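You operate a simulated robot arm through the tools that you are given. There is no shell and no other tool.

You run a simulated robot arm. Do the job below in one go: nothing can be reset, and whatever is moved stays where it is left.

## Task
Fill the red machine to the 30 litre mark and close up.
Fine: the nozzle goes into the steel cup under the fill cap, then back in its holder before the cap is closed; no puddle on the floor. Where these are worked on the way, their far stop is far enough and under half their travel is too little: fill cap.

It is judged by the outcome, as a careful person would: the job done as asked, and still so three seconds after it is handed in. It fails if anything else is knocked over, pushed out of place, dropped, spilled or broken. A push-on lid holds only when it is set on centred and level and pressed home; a screw cap is set on level and turned clockwise until tight.

## Robot
A 7-joint arm with a two-finger parallel gripper, fixed in place. Base frame: the origin is at the foot of the arm, x ahead of it, y to its left, z up. Units: m, rad, N and s.
With the tool pointing down near the work surface it reaches from about 0.42 to 0.9 m from the base axis. Its first joint turns from -0.297 to 2.199 rad. Payload 1.57 kg.
The tool frame sits at the grasp point between the pads (the TCP): z along the fingers, y along the line on which they close. The tips reach 0.03 m beyond it. Largest opening 0.08 m; finger width 0.017, thickness 0.012; the body of the gripper, 0.04 by 0.082 m, starts 0.08 m behind the TCP.
Orientation is that of the tool frame in the base frame, as a unit quaternion [x, y, z, w]. With the fingers straight down and closing along the base's y, the tool's x points along the base's -x, its y along +y and its z along -z.

## Interface
- The arm moves only by the tool servo_tool. Its argument "rows" is a list of rows, each a list of 7 numbers: the shift along the base's x, y, z in m, then the turn, a rotation vector about the base's x, y, z in rad, then the opening, from 0 (shut) to 1 (fully open). In form: [[dx, dy, dz, wx, wy, wz, fingers], ...]. A call has 1 to 20 rows; each row is the pose to reach, as a shift and turn from the pose commanded when the call began. Each row takes 0.2 s and may step no farther than 0.05 m and 0.15 rad from the row before; otherwise, or with a gripper value out of range, the whole call is refused. Where a pose cannot be reached the arm comes as near as it can. A force on the tool above 40 N (or 10 N above the force at the start of the call, whichever is more), or a blocked arm, ends the call early, and 0.2 s more pass. Each finger travels about 0.045 m/s and halts on what it meets, pressing with about 29 N; the grip force reading is that of the motor and also rises with nothing between the fingers. The clock runs only during rows and for 0.2 s after the last one: add rows that repeat a pose to give the fingers time. It gives the time, the measured TCP pose, the force on the tool (base axes), the opening and the grip force at its end, in the units of the frame above (readings bear some noise), with the torque about the TCP (base axes, N m) and any sound that the robot's microphone picked up.
- Cameras (640 x 400 px; columns grow to the right, rows downward): "scene" is fixed at [0.4005, 0.5016, 1.4222]; the picture's right is [-0.98, -0.18, 0.00], its down [-0.04, 0.21, -0.98] and it looks along [0.17, -0.96, -0.22] (base axes); focal length 369 px, centre (320, 200). "wrist" rides on the gripper at [0.072, -0.007, -0.122] in the tool frame; the picture's right is [0.09, 1.00, 0.00], its down [-0.84, 0.08, -0.54] and it looks along [-0.54, 0.05, 0.84] (tool axes); focal length 238 px, centre (320, 200). There is no depth. A picture from a camera that has moved, and an enlarged one, comes with that camera's place and axes in the base frame and with its lens.
- grab_frame(camera): a new picture of that camera. It takes no simulated time.
- raise_lower(by): slides the trunk up (or, below 0, down) by that many m; the arm rides with it, the base frame stays. It gives what a move gives, with no picture.
- enlarge(camera, box): a new picture of the part [left, top, right, bottom] of that camera's present view, enlarged. It takes no simulated time.
- close_job(): hands the job in; it is judged then, once.

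Nothing tells you positions but the pictures and the camera data. Unless the task says otherwise, let go and move clear before handing in.

The tools are called as name(argument=value, ...) on one line, values as JSON. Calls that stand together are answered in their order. servo_tool: Moves the arm, as the interface text tells. Its arguments: {"type":"object","properties":{"rows":{"type":"array","items":{"type":"array","items":{"type":"number"}}}},"required":["rows"]} The other tools are called the same way: raise_lower (by) slides the trunk up or down; grab_frame (camera) takes a picture; enlarge (camera, box) takes an enlarged picture of a part of a camera's view; close_job () hands the job in.

At the start:

```text
clock: 0.0
tcp_pos: [0.5122, -0.0245, 1.3126]
tcp_rot: [0.001, 1.0, -0.001, 0.0]
wrist_force: [-0.4, 0.5, -0.2]
wrist_torque: [0.0, -0.01, -0.01]
opening: 0.08
grip_force: 0.1
trunk travel left (down, up): [-0.7, 0.09]
```

scene: 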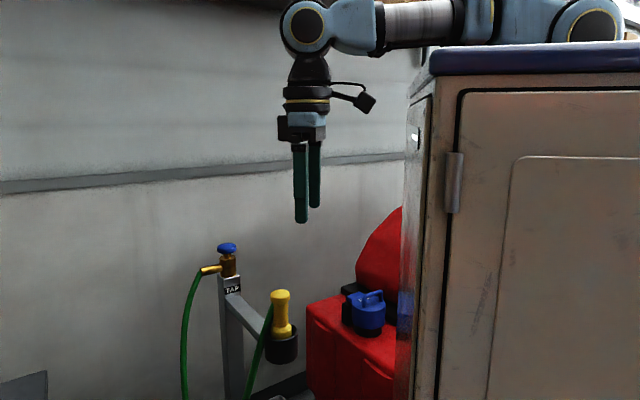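
wrist: 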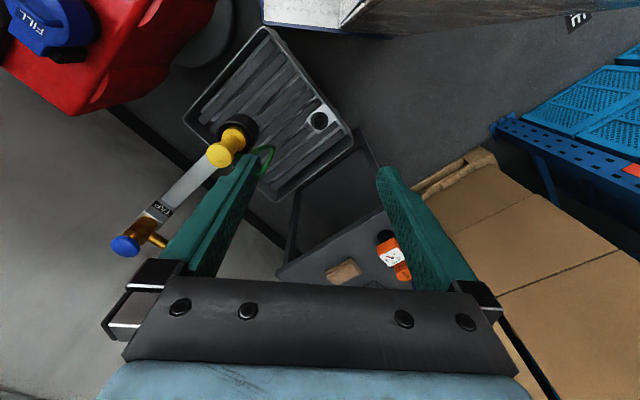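

I see a red machine with a blue fill cap, a yellow nozzle in a holder on a grey post with a blue tap on top, a drip tray on the floor. I'll take closer looks before moving.

enlarge(camera="scene", box=[160, 200, 420, 400])

enlarge(camera="wrist", box=[0, 0, 320, 200])

grab_frame(camera="wrist")

```text
2.00 times, centred on (290, 300) of scene
camera zoom: at [0.4005, 0.5016, 1.4222], right [-0.98, -0.18, 0.0], down [-0.04, 0.21, -0.98], along [0.17, -0.96, -0.22], focal length 738 px, centre (380, 0)
```

zoom: 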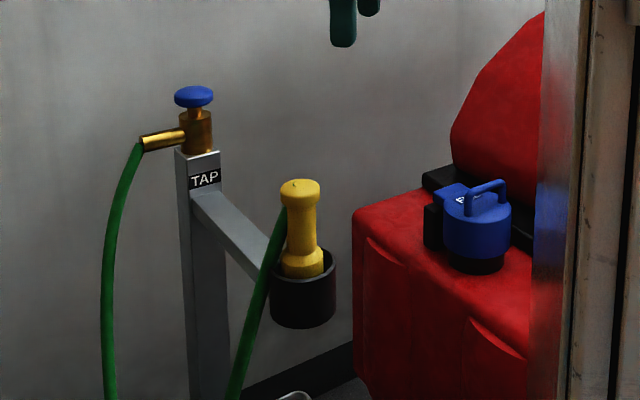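

```text
2.00 times, centred on (160, 100) of wrist
camera zoom: at [0.4405, -0.0303, 1.4329], right [-0.09, 1.0, 0.0], down [0.84, 0.08, 0.54], along [0.54, 0.05, -0.84], focal length 477 px, centre (640, 400)
```

zoom: 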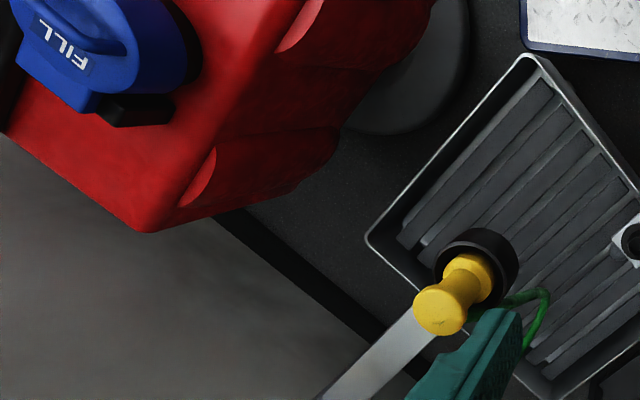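

```text
taken
camera wrist: at [0.4405, -0.0303, 1.4329], right [-0.09, 1.0, 0.0], down [0.84, 0.08, 0.54], along [0.54, 0.05, -0.84], focal length 238 px, centre (320, 200)
```

wrist: 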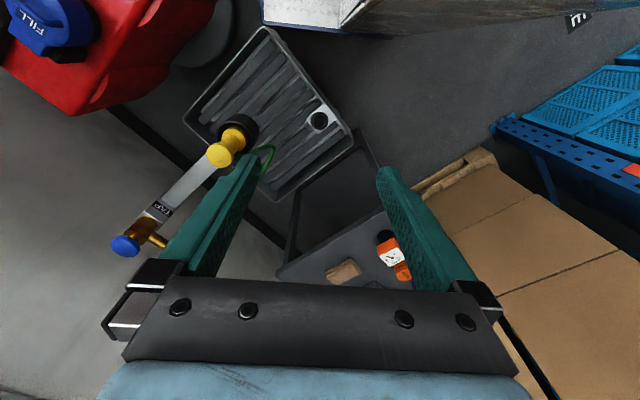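

The fill cap and machine look to be on the -y side, around x 0.45, y -0.7, with the nozzle near (0.61, -0.19, 1.06) and the tap near (0.82, -0.40, 1.07). I'll turn the wrist about the vertical so its camera looks toward -y at the machine.

servo_tool(rows=[[0, 0, 0, 0, 0, -0.15, 1], [0, 0, 0, 0, 0, -0.3, 1], [0, 0, 0, 0, 0, -0.45, 1], [0, 0, 0, 0, 0, -0.6, 1], [0, 0, 0, 0, 0, -0.75, 1], [0, 0, 0, 0, 0, -0.9, 1], [0, 0, 0, 0, 0, -1.05, 1], [0, 0, 0, 0, 0, -1.2, 1], [0, 0, 0, 0, 0, -1.35, 1], [0, 0, 0, 0, 0, -1.5, 1], [0, 0, 0, 0, 0, -1.57, 1]])

```text
clock: 2.4
tcp_pos: [0.5127, -0.0253, 1.3113]
tcp_rot: [0.708, 0.706, -0.001, -0.001]
wrist_force: [-0.9, 0.2, -1.3]
wrist_torque: [0.0, -0.05, 0.02]
opening: 0.0802
grip_force: 0.1
trunk travel left (down, up): [-0.7, 0.09]
```

grab_frame(camera="wrist")

grab_frame(camera="scene")

```text
taken
camera wrist: at [0.5064, 0.0481, 1.4327], right [1.0, 0.09, 0.0], down [0.08, -0.84, 0.54], along [0.05, -0.54, -0.84], focal length 238 px, centre (320, 200)
```

wrist: 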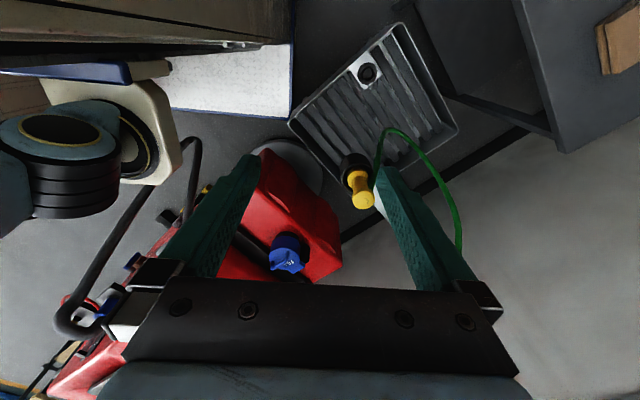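

```text
taken
```

scene: 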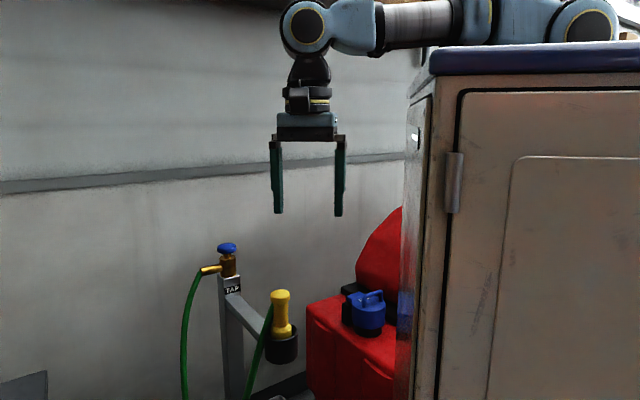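

The fill cap now triangulates to about (0.445, -0.585, 0.83); the nozzle top is about (0.609, -0.187, 1.057). I'll move the hand up high toward the machine to see the cap, and look for the litre gauge.

servo_tool(rows=[[0, -0.03, 0, 0, 0, 0, 1], [0, -0.07, 0, 0, 0, 0, 1], [0, -0.11, 0, 0, 0, 0, 1], [0, -0.15, 0, 0, 0, 0, 1], [0, -0.19, 0, 0, 0, 0, 1], [0, -0.22, 0, 0, 0, 0, 1], [0, -0.25, 0, 0, 0, 0, 1]])

```text
clock: 4.0
tcp_pos: [0.512, -0.2761, 1.3115]
tcp_rot: [0.706, 0.708, -0.001, 0.0]
wrist_force: [0.7, 0.0, 0.7]
wrist_torque: [0.02, -0.03, 0.02]
opening: 0.0798
grip_force: 0.0
trunk travel left (down, up): [-0.7, 0.09]
```

grab_frame(camera="wrist")

grab_frame(camera="scene")

```text
taken
camera wrist: at [0.505, -0.2021, 1.4323], right [1.0, 0.09, 0.0], down [0.08, -0.84, 0.54], along [0.05, -0.54, -0.84], focal length 238 px, centre (320, 200)
```

wrist: 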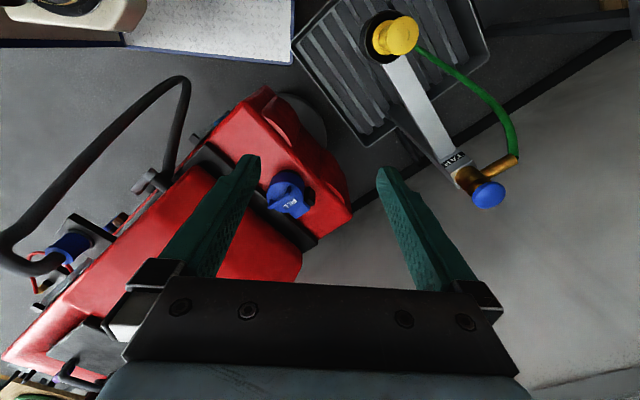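

```text
taken
```

scene: 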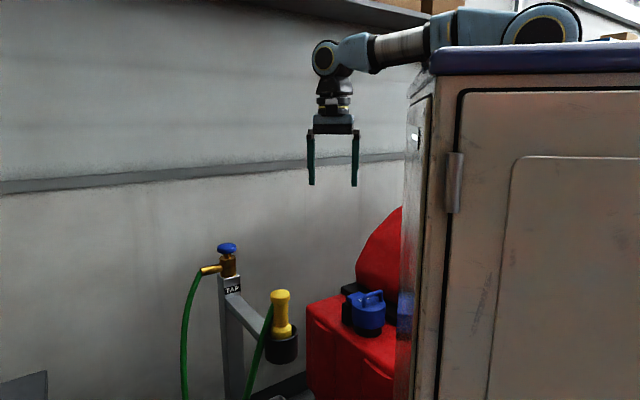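

The view is better now. I'll enlarge the cap, tap and the machine flanks to find the gauge and see how the cap is hinged.

enlarge(camera="wrist", box=[200, 80, 360, 260])

enlarge(camera="wrist", box=[340, 0, 540, 220])

enlarge(camera="scene", box=[300, 270, 420, 400])

enlarge(camera="scene", box=[180, 230, 310, 400])

```text
2.22 times, centred on (280, 170) of wrist
camera zoom: at [0.505, -0.2021, 1.4323], right [1.0, 0.09, 0.0], down [0.08, -0.84, 0.54], along [0.05, -0.54, -0.84], focal length 530 px, centre (409, 267)
```

zoom: 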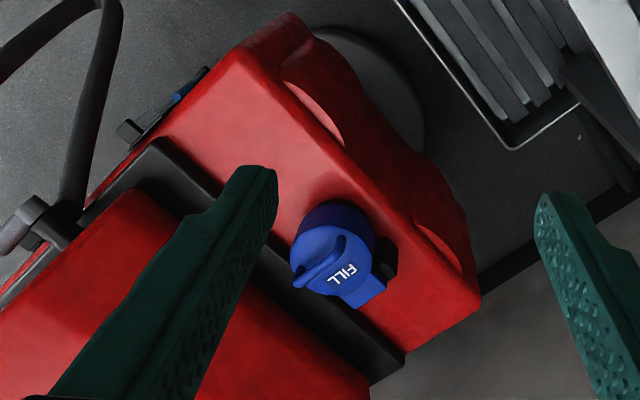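

```text
1.82 times, centred on (440, 110) of wrist
camera zoom: at [0.505, -0.2021, 1.4323], right [1.0, 0.09, 0.0], down [0.08, -0.84, 0.54], along [0.05, -0.54, -0.84], focal length 433 px, centre (102, 364)
```

zoom: 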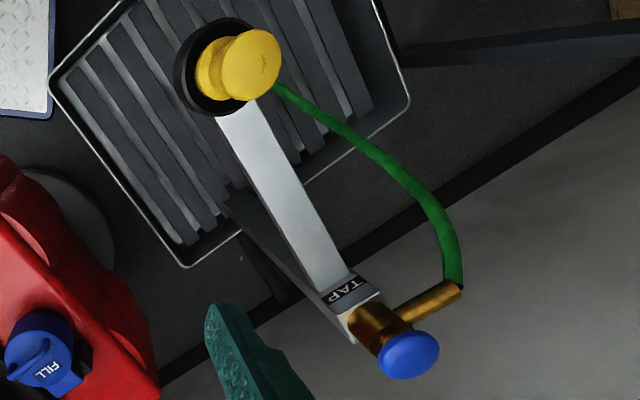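

```text
3.08 times, centred on (360, 335) of scene
camera zoom: at [0.4005, 0.5016, 1.4222], right [-0.98, -0.18, 0.0], down [-0.04, 0.21, -0.98], along [0.17, -0.96, -0.22], focal length 1136 px, centre (197, -215)
```

zoom: 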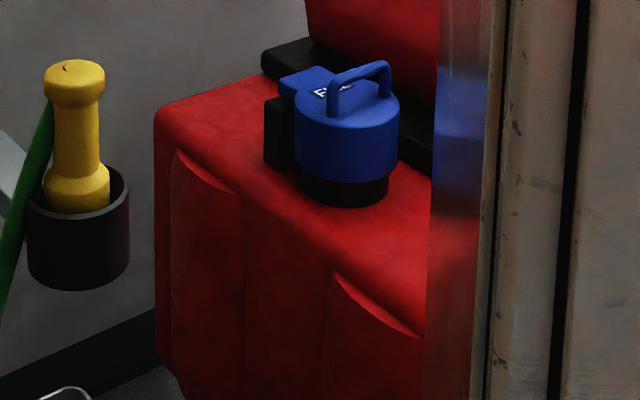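

```text
2.35 times, centred on (245, 315) of scene
camera zoom: at [0.4005, 0.5016, 1.4222], right [-0.98, -0.18, 0.0], down [-0.04, 0.21, -0.98], along [0.17, -0.96, -0.22], focal length 868 px, centre (496, -71)
```

zoom: 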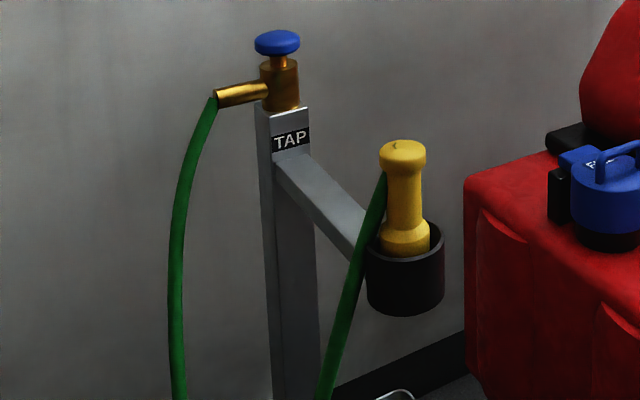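

The cap is hinged on a black block and has an arch handle. Before lowering the trunk I want to check the cabinet next to the arm.

enlarge(camera="scene", box=[300, 0, 640, 210])

enlarge(camera="wrist", box=[0, 0, 320, 200])

enlarge(camera="wrist", box=[0, 180, 320, 400])

```text
1.88 times, centred on (470, 105) of scene
camera zoom: at [0.4005, 0.5016, 1.4222], right [-0.98, -0.18, 0.0], down [-0.04, 0.21, -0.98], along [0.17, -0.96, -0.22], focal length 695 px, centre (38, 379)
```

zoom: 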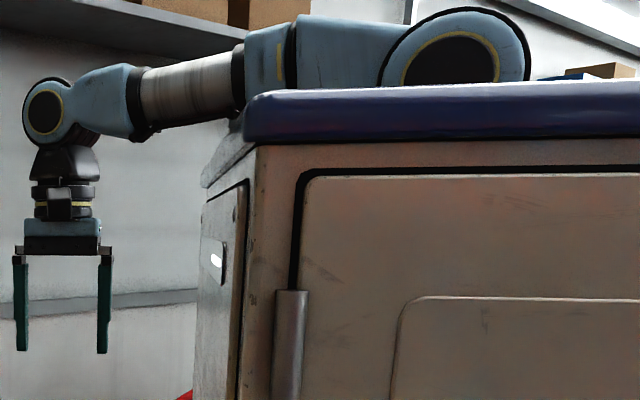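

```text
2.00 times, centred on (160, 100) of wrist
camera zoom: at [0.505, -0.2021, 1.4323], right [1.0, 0.09, 0.0], down [0.08, -0.84, 0.54], along [0.05, -0.54, -0.84], focal length 477 px, centre (640, 400)
```

zoom: 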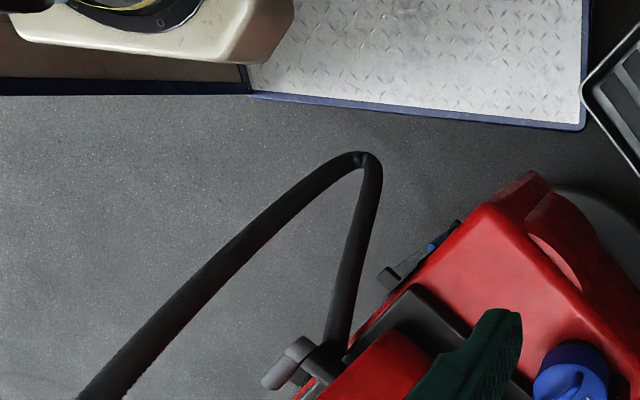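

```text
1.82 times, centred on (160, 290) of wrist
camera zoom: at [0.505, -0.2021, 1.4323], right [1.0, 0.09, 0.0], down [0.08, -0.84, 0.54], along [0.05, -0.54, -0.84], focal length 433 px, centre (611, 36)
```

zoom: 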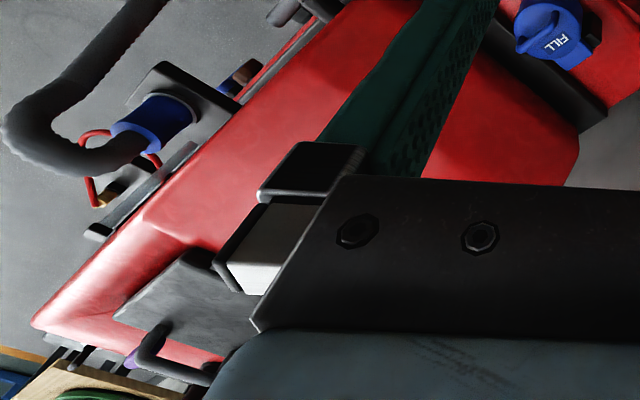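

I can see something with a blue spot on the machine's flank facing the robot, perhaps a sight gauge. I'll enlarge it.

enlarge(camera="wrist", box=[180, 90, 260, 150])

enlarge(camera="wrist", box=[240, 150, 340, 230])

```text
6.67 times, centred on (220, 120) of wrist
camera zoom: at [0.505, -0.2021, 1.4323], right [1.0, 0.09, 0.0], down [0.08, -0.84, 0.54], along [0.05, -0.54, -0.84], focal length 1589 px, centre (987, 733)
```

zoom: 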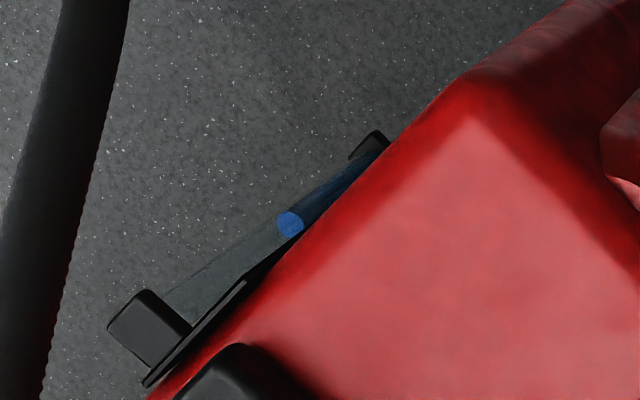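

```text
5.00 times, centred on (290, 190) of wrist
camera zoom: at [0.505, -0.2021, 1.4323], right [1.0, 0.09, 0.0], down [0.08, -0.84, 0.54], along [0.05, -0.54, -0.84], focal length 1192 px, centre (470, 250)
```

zoom: 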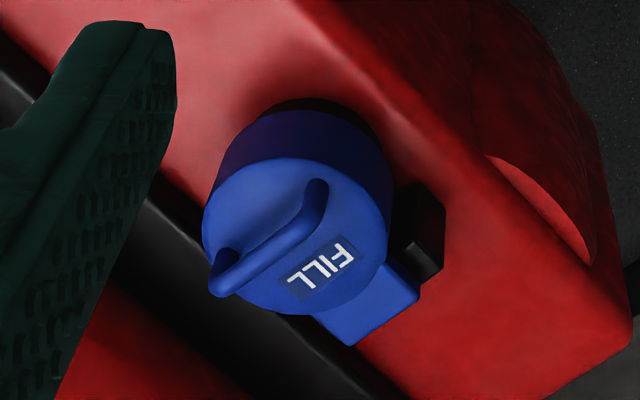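

The gauge is a sight tube with blue water on the flank facing the robot, near (0.17, -0.45), level about z 0.61 now. The cap's handle bar sits near (0.42, -0.57, 0.88) and the hinge is on the (+x, -y) side. I'll lower the trunk a little and check that the arm stays clear.

raise_lower(by=-0.12)

grab_frame(camera="scene")

grab_frame(camera="wrist")

```text
clock: 5.5
tcp_pos: [0.5114, -0.2765, 1.1909]
tcp_rot: [0.706, 0.708, 0.0, -0.001]
wrist_force: [-0.5, -0.2, 0.0]
wrist_torque: [-0.03, -0.02, -0.01]
opening: 0.0799
grip_force: 0.1
trunk travel left (down, up): [-0.58, 0.21]
```

```text
taken
```

scene: 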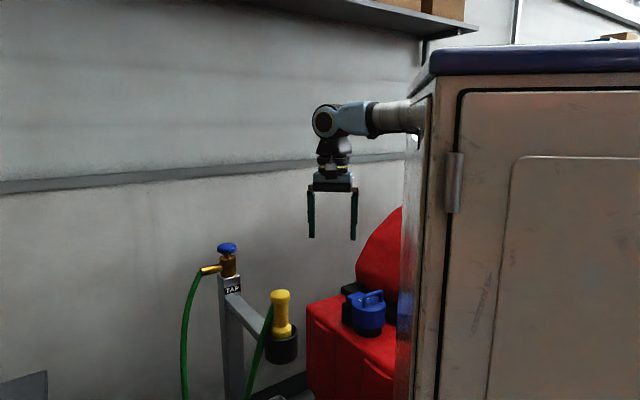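

```text
taken
camera wrist: at [0.505, -0.2022, 1.3121], right [1.0, 0.09, 0.0], down [0.08, -0.84, 0.54], along [0.05, -0.54, -0.84], focal length 238 px, centre (320, 200)
```

wrist: 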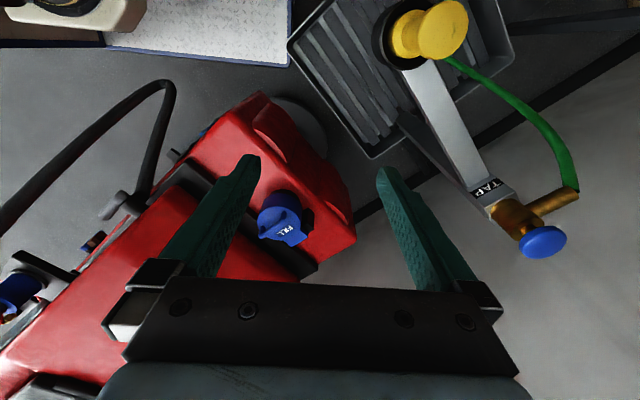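

The cabinet is a fixed obstacle at about x<0.38, y>0.2, and the arm passes clear on its -y side. I'll lower a bit more and shift back so the wrist camera can see the sight tube.

raise_lower(by=-0.15)

servo_tool(rows=[[-0.02, 0.02, 0, 0, 0, 0, 1], [-0.05, 0.05, 0, 0, 0, 0, 1], [-0.08, 0.08, 0, 0, 0, 0, 1], [-0.11, 0.11, 0, 0, 0, 0, 1], [-0.13, 0.14, 0, 0, 0, 0, 1], [-0.15, 0.16, 0, 0, 0, 0, 1], [-0.16, 0.18, 0, 0, 0, 0, 1]])

grab_frame(camera="wrist")

```text
clock: 7.2
tcp_pos: [0.5113, -0.2768, 1.0413]
tcp_rot: [0.707, 0.707, 0.0, -0.001]
wrist_force: [0.4, 0.5, -1.1]
wrist_torque: [-0.01, 0.0, 0.01]
opening: 0.08
grip_force: 0.1
trunk travel left (down, up): [-0.43, 0.36]
```

```text
clock: 8.8
tcp_pos: [0.4312, -0.1479, 1.0359]
tcp_rot: [0.707, 0.707, -0.001, -0.001]
wrist_force: [0.3, 0.8, -0.2]
wrist_torque: [-0.03, -0.01, -0.02]
opening: 0.0803
grip_force: 0.1
out of reach, approached as far as the arm can: row 4, 5, 6, 7
trunk travel left (down, up): [-0.43, 0.36]
```

```text
taken
camera wrist: at [0.4261, -0.0736, 1.1568], right [1.0, 0.09, 0.0], down [0.08, -0.84, 0.54], along [0.05, -0.54, -0.84], focal length 238 px, centre (320, 200)
```

wrist: 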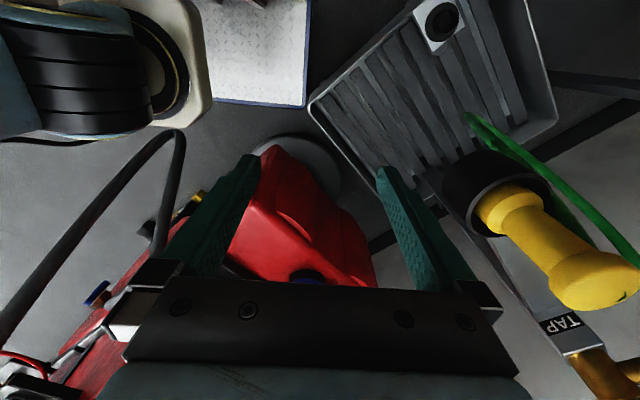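

The left finger blocks the sight tube. I'll shut the fingers to clear the view.

servo_tool(rows=[[0, 0, 0, 0, 0, 0, 0], [0, 0, 0, 0, 0, 0, 0], [0, 0, 0, 0, 0, 0, 0], [0, 0, 0, 0, 0, 0, 0], [0, 0, 0, 0, 0, 0, 0]])

grab_frame(camera="wrist")

enlarge(camera="wrist", box=[100, 160, 260, 260])

```text
clock: 10.1
tcp_pos: [0.4333, -0.1479, 1.0352]
tcp_rot: [0.706, 0.708, 0.0, -0.001]
wrist_force: [1.0, 0.2, 0.7]
wrist_torque: [-0.01, -0.01, -0.02]
opening: 0.0006
grip_force: 15.1
trunk travel left (down, up): [-0.43, 0.36]
```

```text
taken
camera wrist: at [0.4261, -0.0736, 1.1569], right [1.0, 0.09, 0.0], down [0.08, -0.84, 0.54], along [0.05, -0.54, -0.84], focal length 238 px, centre (320, 200)
```

wrist: 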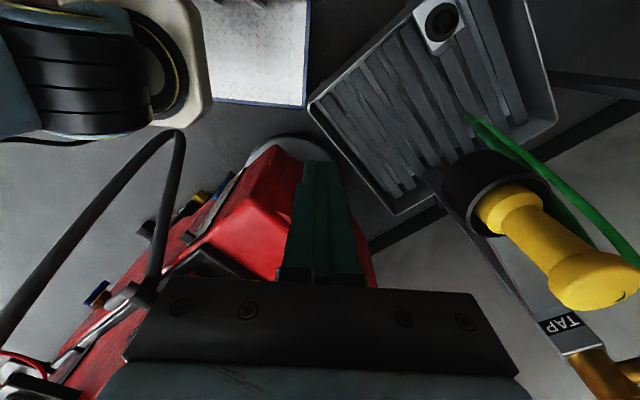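

```text
4.00 times, centred on (180, 210) of wrist
camera zoom: at [0.4261, -0.0736, 1.1569], right [1.0, 0.09, 0.0], down [0.08, -0.84, 0.54], along [0.05, -0.54, -0.84], focal length 953 px, centre (880, 160)
```

zoom: 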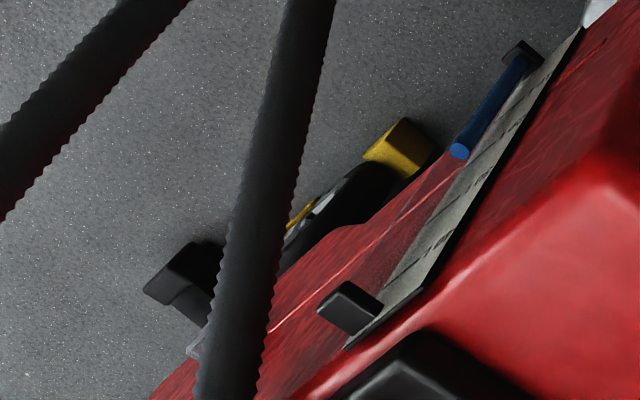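

enlarge(camera="wrist", box=[175, 165, 255, 255])

enlarge(camera="wrist", box=[196, 168, 250, 205])

```text
4.44 times, centred on (215, 210) of wrist
camera zoom: at [0.4261, -0.0736, 1.1569], right [1.0, 0.09, 0.0], down [0.08, -0.84, 0.54], along [0.05, -0.54, -0.84], focal length 1059 px, centre (787, 156)
```

zoom: 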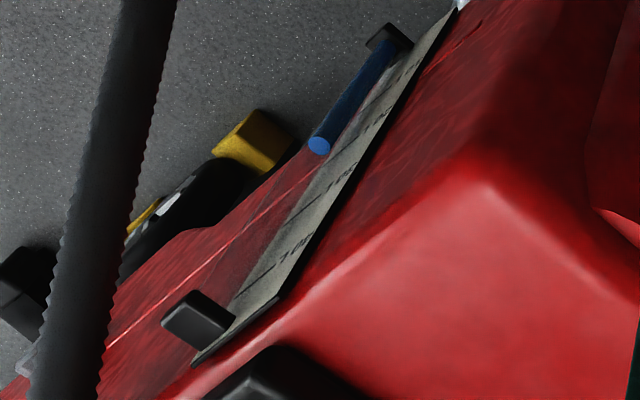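

```text
10.81 times, centred on (223, 186) of wrist
camera zoom: at [0.4261, -0.0736, 1.1569], right [1.0, 0.09, 0.0], down [0.08, -0.84, 0.54], along [0.05, -0.54, -0.84], focal length 2577 px, centre (1369, 346)
```

zoom: 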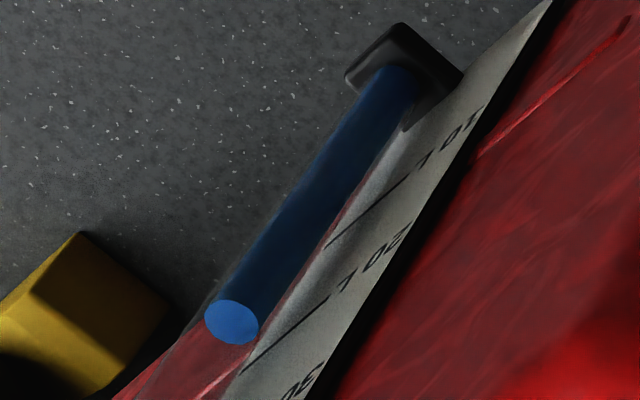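

enlarge(camera="wrist", box=[196, 190, 236, 218])

enlarge(camera="wrist", box=[190, 205, 225, 250])

enlarge(camera="wrist", box=[210, 160, 245, 190])

```text
14.29 times, centred on (216, 204) of wrist
camera zoom: at [0.4261, -0.0736, 1.1569], right [1.0, 0.09, 0.0], down [0.08, -0.84, 0.54], along [0.05, -0.54, -0.84], focal length 3405 px, centre (1806, 143)
```

zoom: 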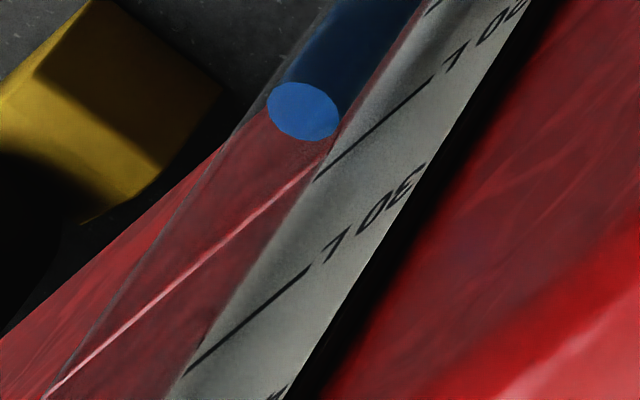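

```text
8.89 times, centred on (208, 228) of wrist
camera zoom: at [0.4261, -0.0736, 1.1569], right [1.0, 0.09, 0.0], down [0.08, -0.84, 0.54], along [0.05, -0.54, -0.84], focal length 2119 px, centre (1320, -44)
```

zoom: 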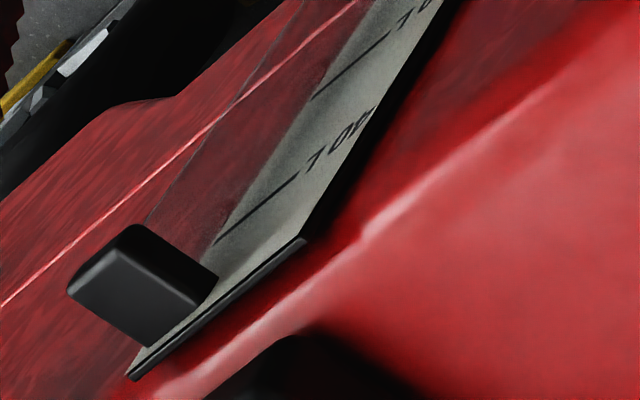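

```text
13.33 times, centred on (228, 175) of wrist
camera zoom: at [0.4261, -0.0736, 1.1569], right [1.0, 0.09, 0.0], down [0.08, -0.84, 0.54], along [0.05, -0.54, -0.84], focal length 3178 px, centre (1553, 533)
```

zoom: 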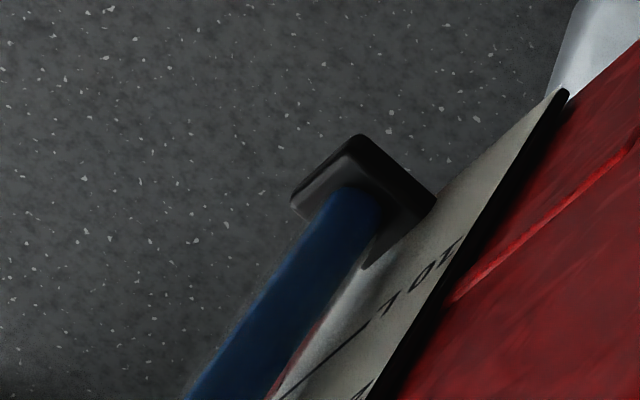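

The scale reads 10/20/30/40 L with each tick beside its label, and the level now looks near 20 L or a bit less. I'll move to a less grazing viewpoint (more +y) so I can calibrate the level against the 30 L tick.

servo_tool(rows=[[0, 0.04, 0, 0, 0, 0, 0], [0, 0.08, 0, 0, 0, 0, 0], [0, 0.12, 0, 0, 0, 0, 0], [0, 0.16, 0, 0, 0, 0, 0], [0, 0.2, 0, 0, 0, 0, 0], [-0.01, 0.22, 0, 0, 0, 0, 0]])

raise_lower(by=-0.2)

grab_frame(camera="wrist")

```text
clock: 11.7
tcp_pos: [0.4442, 0.0235, 1.0348]
tcp_rot: [0.75, 0.661, 0.003, -0.013]
wrist_force: [-0.6, -0.3, 0.2]
wrist_torque: [0.02, 0.0, 0.0]
opening: 0.0
grip_force: 21.2
trunk travel left (down, up): [-0.43, 0.36]
stopped in row 6: the arm was blocked; the commanded pose is now the measured one
```

```text
clock: 13.8
tcp_pos: [0.4475, 0.0244, 0.8376]
tcp_rot: [0.753, 0.658, 0.008, -0.012]
wrist_force: [-1.3, -0.6, -0.6]
wrist_torque: [0.01, 0.04, 0.02]
opening: 0.0
grip_force: 21.8
trunk travel left (down, up): [-0.23, 0.56]
```

```text
taken
camera wrist: at [0.4505, 0.0949, 0.9599], right [1.0, -0.04, 0.0], down [-0.03, -0.85, 0.52], along [-0.02, -0.52, -0.85], focal length 238 px, centre (320, 200)
```

wrist: 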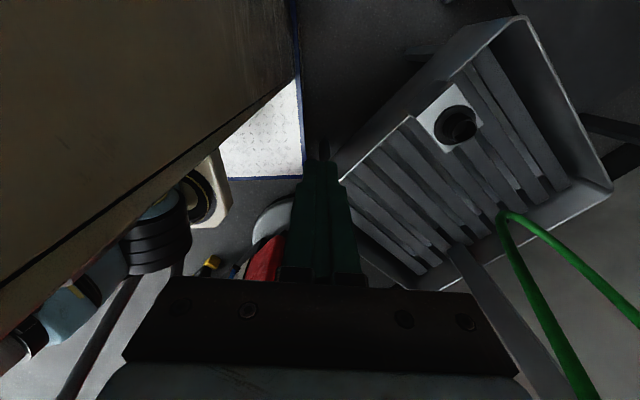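

The arm hit its limit there and the gripper blocks the view, so I'll go back to y about -0.15 at this lower height with the wrist squared up again. From there the tube should be visible to the left.

servo_tool(rows=[[-0.003, -0.04, 0, -0.01, -0.002, 0.04, 0], [-0.006, -0.08, 0, -0.02, -0.004, 0.09, 0], [-0.01, -0.12, 0, -0.028, -0.006, 0.134, 0], [-0.013, -0.16, 0, -0.028, -0.006, 0.134, 0], [-0.015, -0.172, 0, -0.028, -0.006, 0.134, 0]])

grab_frame(camera="wrist")

enlarge(camera="wrist", box=[120, 200, 260, 290])

```text
clock: 15.0
tcp_pos: [0.4326, -0.1358, 0.8324]
tcp_rot: [0.697, 0.717, -0.006, 0.003]
wrist_force: [-0.1, -0.6, 0.8]
wrist_torque: [-0.04, -0.01, 0.01]
opening: 0.0002
grip_force: 21.7
out of reach, approached as far as the arm can: row 4, 5
trunk travel left (down, up): [-0.23, 0.56]
```

```text
taken
camera wrist: at [0.4246, -0.0606, 0.9529], right [0.99, 0.12, -0.01], down [0.1, -0.83, 0.55], along [0.06, -0.55, -0.83], focal length 238 px, centre (320, 200)
```

wrist: 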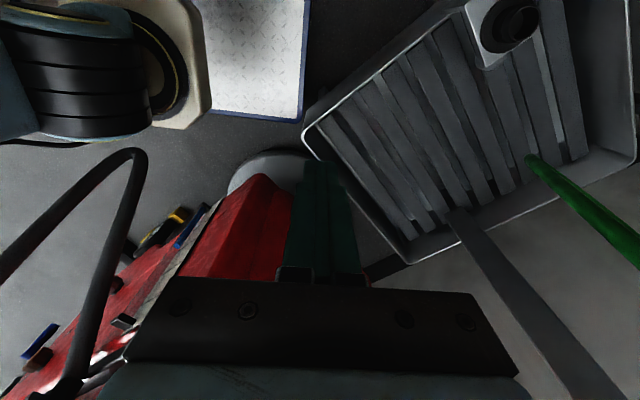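

```text
4.44 times, centred on (190, 245) of wrist
camera zoom: at [0.4246, -0.0606, 0.9529], right [0.99, 0.12, -0.01], down [0.1, -0.83, 0.55], along [0.06, -0.55, -0.83], focal length 1059 px, centre (898, 0)
```

zoom: 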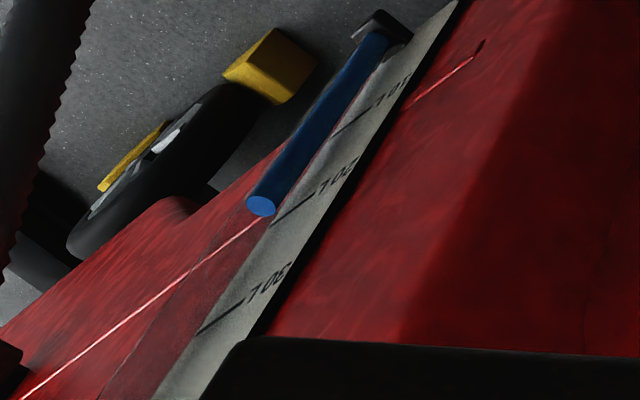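

Combining both views, the level is at about z 0.583 (≈21–22 L) and the 30 L tick is at z ≈ 0.638. Next I'll raise the hand, open the fingers and turn 45° to look closely at the cap and its handle.

raise_lower(by=0.22)

servo_tool(rows=[[0.0, -0.04, 0, 0, 0, -0.1, 0.5], [0.01, -0.08, 0, 0, 0, -0.2, 1], [0.02, -0.12, 0, 0, 0, -0.3, 1], [0.03, -0.16, 0, 0, 0, -0.4, 1], [0.04, -0.2, 0, 0, 0, -0.5, 1], [0.05, -0.24, 0, 0, 0, -0.6, 1], [0.06, -0.28, 0, 0, 0, -0.7, 1], [0.065, -0.31, 0, 0, 0, -0.81, 1], [0.065, -0.32, 0, 0, 0, -0.81, 1]])

grab_frame(camera="wrist")

grab_frame(camera="scene")

```text
clock: 17.4
tcp_pos: [0.4321, -0.1359, 1.0529]
tcp_rot: [0.697, 0.717, -0.005, 0.003]
wrist_force: [0.0, 0.8, 0.4]
wrist_torque: [0.02, 0.01, 0.0]
opening: 0.0
grip_force: 21.5
trunk travel left (down, up): [-0.45, 0.34]
```

```text
clock: 19.4
tcp_pos: [0.4982, -0.455, 1.0543]
tcp_rot: [0.923, 0.384, -0.006, 0.001]
wrist_force: [-0.5, 0.3, -0.1]
wrist_torque: [0.01, -0.02, -0.01]
opening: 0.0802
grip_force: 0.1
trunk travel left (down, up): [-0.45, 0.34]
```

```text
taken
camera wrist: at [0.5457, -0.3969, 1.1747], right [0.77, -0.64, 0.0], down [-0.53, -0.64, 0.55], along [-0.35, -0.42, -0.83], focal length 238 px, centre (320, 200)
```

wrist: 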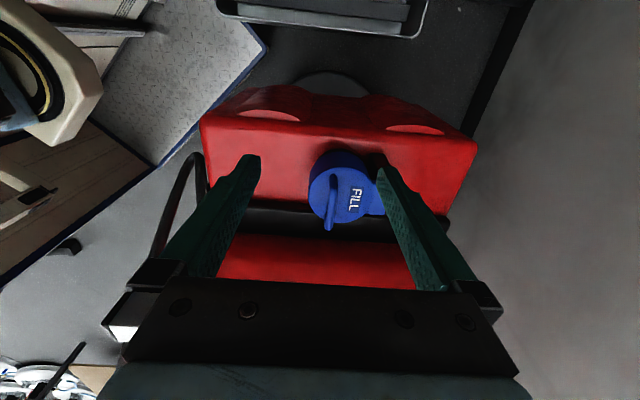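

```text
taken
```

scene: 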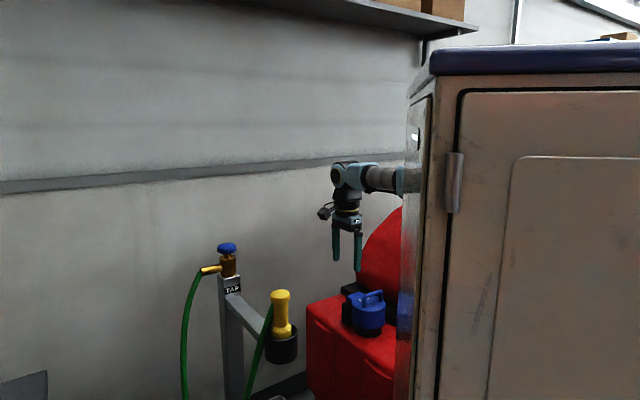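

enlarge(camera="wrist", box=[285, 130, 405, 240])

enlarge(camera="scene", box=[330, 270, 400, 350])

```text
3.64 times, centred on (345, 185) of wrist
camera zoom: at [0.5457, -0.3969, 1.1747], right [0.77, -0.64, 0.0], down [-0.53, -0.64, 0.55], along [-0.35, -0.42, -0.83], focal length 867 px, centre (229, 254)
```

zoom: 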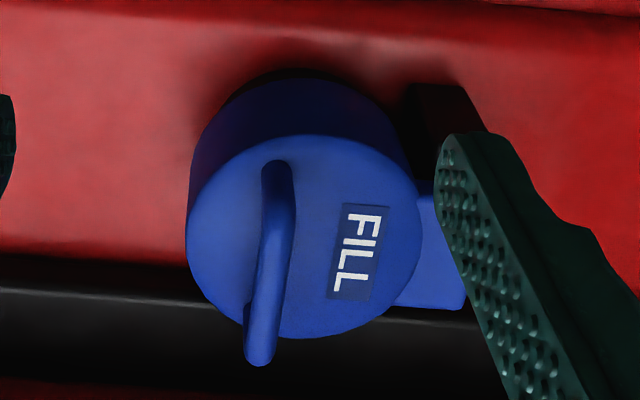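

```text
5.00 times, centred on (365, 310) of scene
camera zoom: at [0.4005, 0.5016, 1.4222], right [-0.98, -0.18, 0.0], down [-0.04, 0.21, -0.98], along [0.17, -0.96, -0.22], focal length 1846 px, centre (95, -350)
```

zoom: 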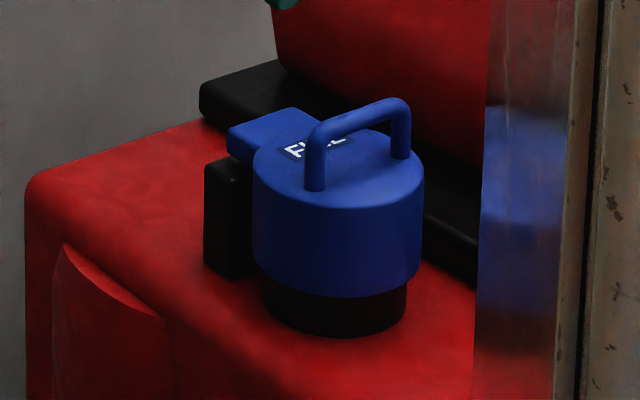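

The cap is a blue cylinder (centre ≈ (0.439, -0.575), top z ≈ 0.85) with an arch handle whose bar is at ≈ (0.429, -0.562, 0.887), parallel to the hinge axis. I'll move to a pre-grasp above the bar, with the fingers straddling it.

servo_tool(rows=[[-0.017, -0.027, -0.02, 0, 0, 0, 1], [-0.034, -0.053, -0.045, 0, 0, 0, 1], [-0.052, -0.08, -0.07, 0, 0, 0, 1], [-0.069, -0.107, -0.09, 0, 0, 0, 1], [-0.069, -0.107, -0.1, 0, 0, 0, 1]])

grab_frame(camera="wrist")

enlarge(camera="scene", box=[310, 210, 410, 350])

```text
clock: 20.6
tcp_pos: [0.4285, -0.5623, 0.954]
tcp_rot: [0.923, 0.384, -0.007, 0.001]
wrist_force: [0.3, 0.6, -0.7]
wrist_torque: [0.0, -0.01, 0.01]
opening: 0.0803
grip_force: 0.1
trunk travel left (down, up): [-0.45, 0.34]
```

```text
taken
camera wrist: at [0.4757, -0.5032, 1.073], right [0.77, -0.64, 0.0], down [-0.53, -0.65, 0.55], along [-0.35, -0.42, -0.83], focal length 238 px, centre (320, 200)
```

wrist: 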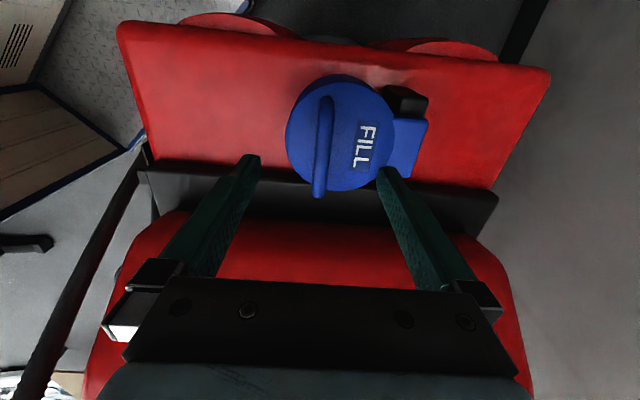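

```text
2.86 times, centred on (360, 280) of scene
camera zoom: at [0.4005, 0.5016, 1.4222], right [-0.98, -0.18, 0.0], down [-0.04, 0.21, -0.98], along [0.17, -0.96, -0.22], focal length 1055 px, centre (206, -29)
```

zoom: 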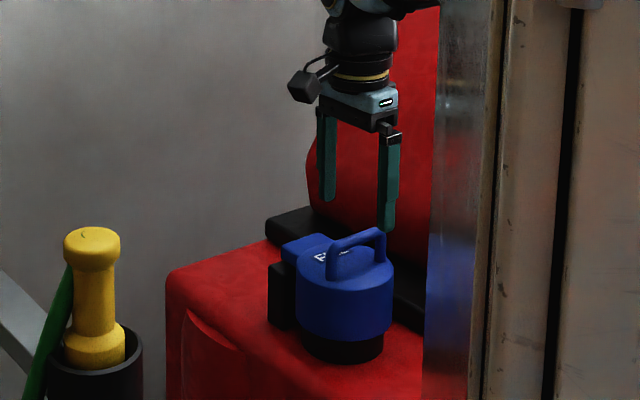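

The bar is centred between the fingers. I'll descend so the pads straddle it with the tips about 1 cm above the cap top, then close.

servo_tool(rows=[[0.001, -0.001, -0.02, 0, 0, 0, 1], [0.001, -0.001, -0.04, 0, 0, 0, 1], [0.001, -0.001, -0.055, 0, 0, 0, 1], [0.001, -0.001, -0.06, 0, 0, 0, 1], [0.001, -0.001, -0.06, 0, 0, 0, 1]])

grab_frame(camera="wrist")

enlarge(camera="scene", box=[320, 220, 410, 350])

```text
clock: 21.8
tcp_pos: [0.4298, -0.5636, 0.8943]
tcp_rot: [0.923, 0.384, -0.007, 0.001]
wrist_force: [-0.2, 0.4, -0.4]
wrist_torque: [0.01, 0.03, -0.02]
opening: 0.08
grip_force: 0.0
trunk travel left (down, up): [-0.45, 0.34]
```

```text
taken
camera wrist: at [0.4774, -0.5053, 1.0138], right [0.77, -0.64, 0.0], down [-0.53, -0.65, 0.55], along [-0.35, -0.42, -0.83], focal length 238 px, centre (320, 200)
```

wrist: 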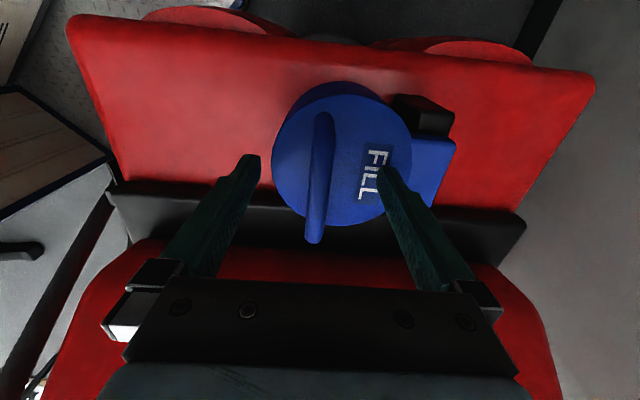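

```text
3.08 times, centred on (365, 285) of scene
camera zoom: at [0.4005, 0.5016, 1.4222], right [-0.98, -0.18, 0.0], down [-0.04, 0.21, -0.98], along [0.17, -0.96, -0.22], focal length 1136 px, centre (182, -62)
```

zoom: 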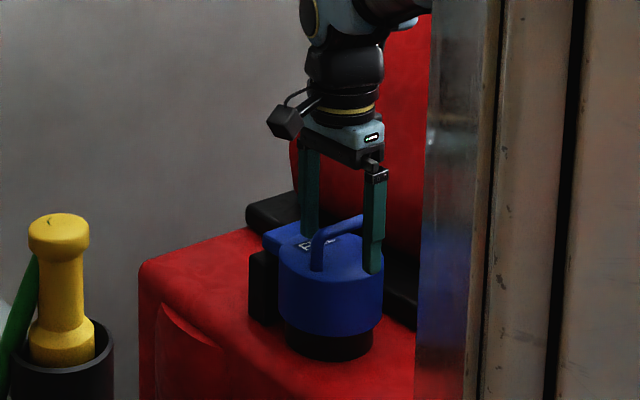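

servo_tool(rows=[[0, 0, 0, 0, 0, 0, 0.5], [0, 0, 0, 0, 0, 0, 0.1], [0, 0, 0, 0, 0, 0, 0], [0, 0, 0, 0, 0, 0, 0], [0, 0, 0, 0, 0, 0, 0], [0, 0, 0, 0, 0, 0, 0]])

grab_frame(camera="wrist")

```text
clock: 23.1
tcp_pos: [0.4303, -0.564, 0.8944]
tcp_rot: [0.923, 0.384, -0.006, 0.0]
wrist_force: [-4.7, 4.6, 3.5]
wrist_torque: [0.09, -0.05, -0.07]
opening: 0.0126
grip_force: 29.7
trunk travel left (down, up): [-0.45, 0.34]
```

```text
taken
camera wrist: at [0.4771, -0.5051, 1.0142], right [0.77, -0.64, -0.01], down [-0.53, -0.65, 0.55], along [-0.35, -0.42, -0.83], focal length 238 px, centre (320, 200)
```

wrist: 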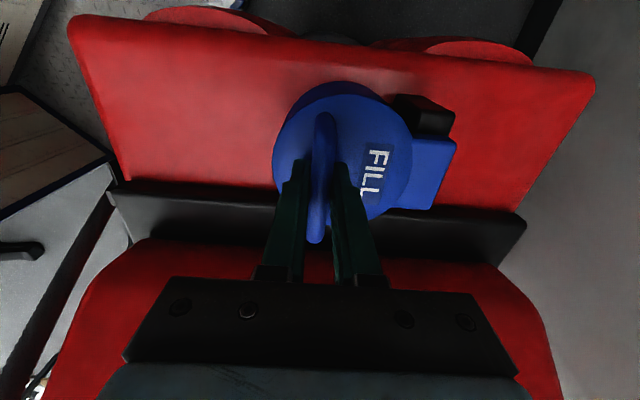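

The bar is gripped (opening 12.6 mm). I'll swing it up along an arc about the hinge in small steps, watching the forces.

servo_tool(rows=[[0.0037, -0.0037, 0.0067, 0, 0, 0, 0], [0.0076, -0.0076, 0.013, 0, 0, 0, 0], [0.012, -0.012, 0.0188, 0, 0, 0, 0], [0.0168, -0.0168, 0.024, 0, 0, 0, 0], [0.0168, -0.0168, 0.024, 0, 0, 0, 0]])

enlarge(camera="scene", box=[320, 220, 410, 350])

grab_frame(camera="wrist")

```text
clock: 24.4
tcp_pos: [0.4469, -0.5801, 0.9177]
tcp_rot: [0.923, 0.384, -0.007, 0.0]
wrist_force: [-5.1, 0.4, 3.3]
wrist_torque: [0.03, 0.12, 0.08]
opening: 0.0126
grip_force: 29.8
trunk travel left (down, up): [-0.45, 0.34]
```

```text
3.08 times, centred on (365, 285) of scene
camera zoom: at [0.4005, 0.5016, 1.4222], right [-0.98, -0.18, 0.0], down [-0.04, 0.21, -0.98], along [0.17, -0.96, -0.22], focal length 1136 px, centre (182, -62)
```

zoom: 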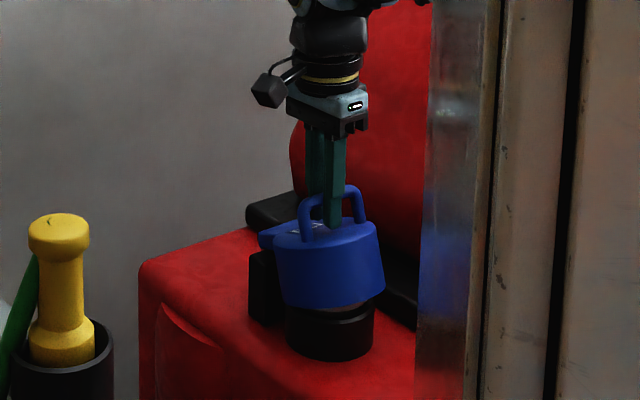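

```text
taken
camera wrist: at [0.4941, -0.522, 1.0382], right [0.77, -0.64, 0.0], down [-0.53, -0.64, 0.55], along [-0.35, -0.42, -0.83], focal length 238 px, centre (320, 200)
```

wrist: 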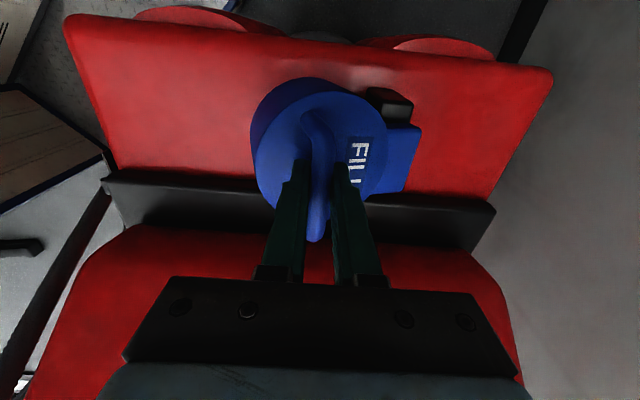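

The cap is swinging up with low forces. I'll continue the arc.

servo_tool(rows=[[0.005, -0.005, 0.0046, 0, 0, 0, 0], [0.0102, -0.0102, 0.0086, 0, 0, 0, 0], [0.0158, -0.0158, 0.0119, 0, 0, 0, 0], [0.0215, -0.0215, 0.0145, 0, 0, 0, 0], [0.0273, -0.0273, 0.0164, 0, 0, 0, 0], [0.0332, -0.0332, 0.0176, 0, 0, 0, 0]])

enlarge(camera="scene", box=[320, 220, 410, 350])

grab_frame(camera="wrist")

```text
clock: 25.8
tcp_pos: [0.4795, -0.6137, 0.9357]
tcp_rot: [0.923, 0.384, -0.006, 0.0]
wrist_force: [-2.3, 0.8, 4.1]
wrist_torque: [0.11, 0.11, 0.22]
opening: 0.0125
grip_force: 29.2
trunk travel left (down, up): [-0.45, 0.34]
```

```text
3.08 times, centred on (365, 285) of scene
camera zoom: at [0.4005, 0.5016, 1.4222], right [-0.98, -0.18, 0.0], down [-0.04, 0.21, -0.98], along [0.17, -0.96, -0.22], focal length 1136 px, centre (182, -62)
```

zoom: 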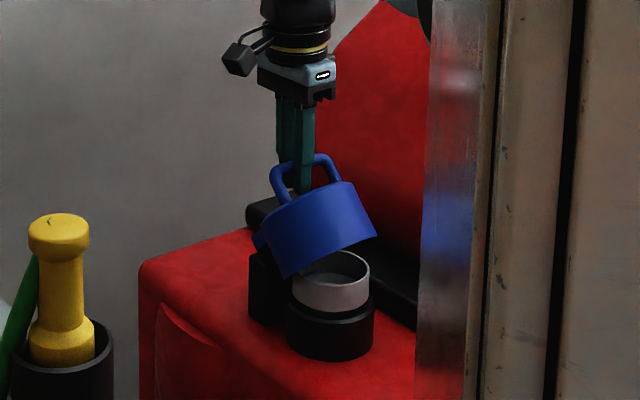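

```text
taken
camera wrist: at [0.5274, -0.5552, 1.056], right [0.77, -0.64, 0.0], down [-0.53, -0.64, 0.55], along [-0.35, -0.42, -0.83], focal length 238 px, centre (320, 200)
```

wrist: 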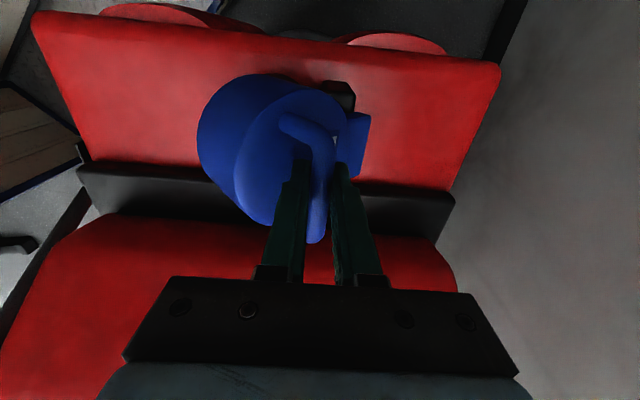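

The steel cup is now visible beneath. I'll carry on past vertical in small steps.

servo_tool(rows=[[0.0066, -0.0066, 0.0004, 0, 0, 0, 0], [0.0126, -0.0126, 0.0, 0, 0, 0, 0], [0.0185, -0.0185, -0.0011, 0, 0, 0, 0], [0.0243, -0.0243, -0.0029, 0, 0, 0, 0], [0.03, -0.03, -0.0055, 0, 0, 0, 0], [0.0356, -0.0356, -0.0087, 0, 0, 0, 0]])

enlarge(camera="scene", box=[310, 220, 410, 350])

grab_frame(camera="wrist")

```text
clock: 27.1
tcp_pos: [0.5151, -0.648, 0.9269]
tcp_rot: [0.923, 0.385, -0.006, 0.004]
wrist_force: [4.2, -10.4, 31.9]
wrist_torque: [-0.04, 0.05, 0.51]
opening: 0.0126
grip_force: 30.0
trunk travel left (down, up): [-0.45, 0.34]
```

```text
3.08 times, centred on (360, 285) of scene
camera zoom: at [0.4005, 0.5016, 1.4222], right [-0.98, -0.18, 0.0], down [-0.04, 0.21, -0.98], along [0.17, -0.96, -0.22], focal length 1136 px, centre (197, -62)
```

zoom: 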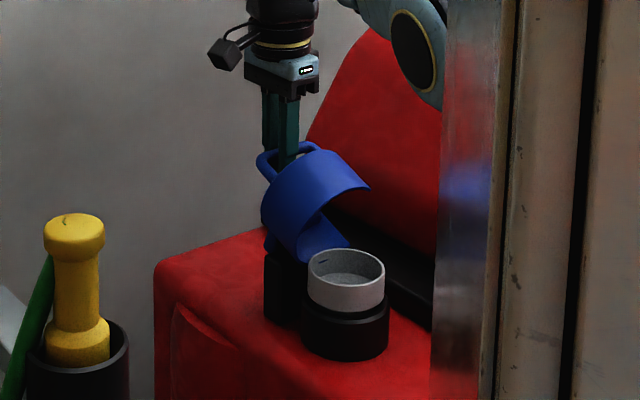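

```text
taken
camera wrist: at [0.5624, -0.5896, 1.0478], right [0.77, -0.64, 0.0], down [-0.53, -0.64, 0.55], along [-0.35, -0.43, -0.83], focal length 238 px, centre (320, 200)
```

wrist: 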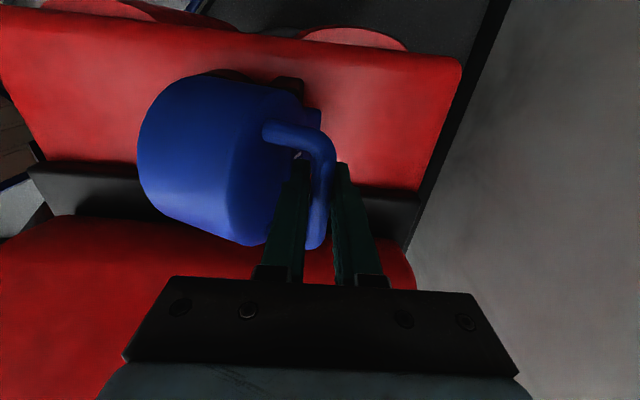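

Force is radial (about 32 N), so my arc radius is slightly small. I'll ease the hand up a few millimetres and re-check.

servo_tool(rows=[[0.001, -0.001, 0.003, 0, 0, 0, 0], [0.002, -0.002, 0.005, 0, 0, 0, 0], [0.002, -0.002, 0.005, 0, 0, 0, 0]])

```text
clock: 27.9
tcp_pos: [0.5164, -0.6489, 0.9281]
tcp_rot: [0.923, 0.385, -0.008, -0.002]
wrist_force: [-2.7, -1.0, -4.0]
wrist_torque: [-0.11, 0.18, 0.39]
opening: 0.0127
grip_force: 29.9
trunk travel left (down, up): [-0.45, 0.34]
```

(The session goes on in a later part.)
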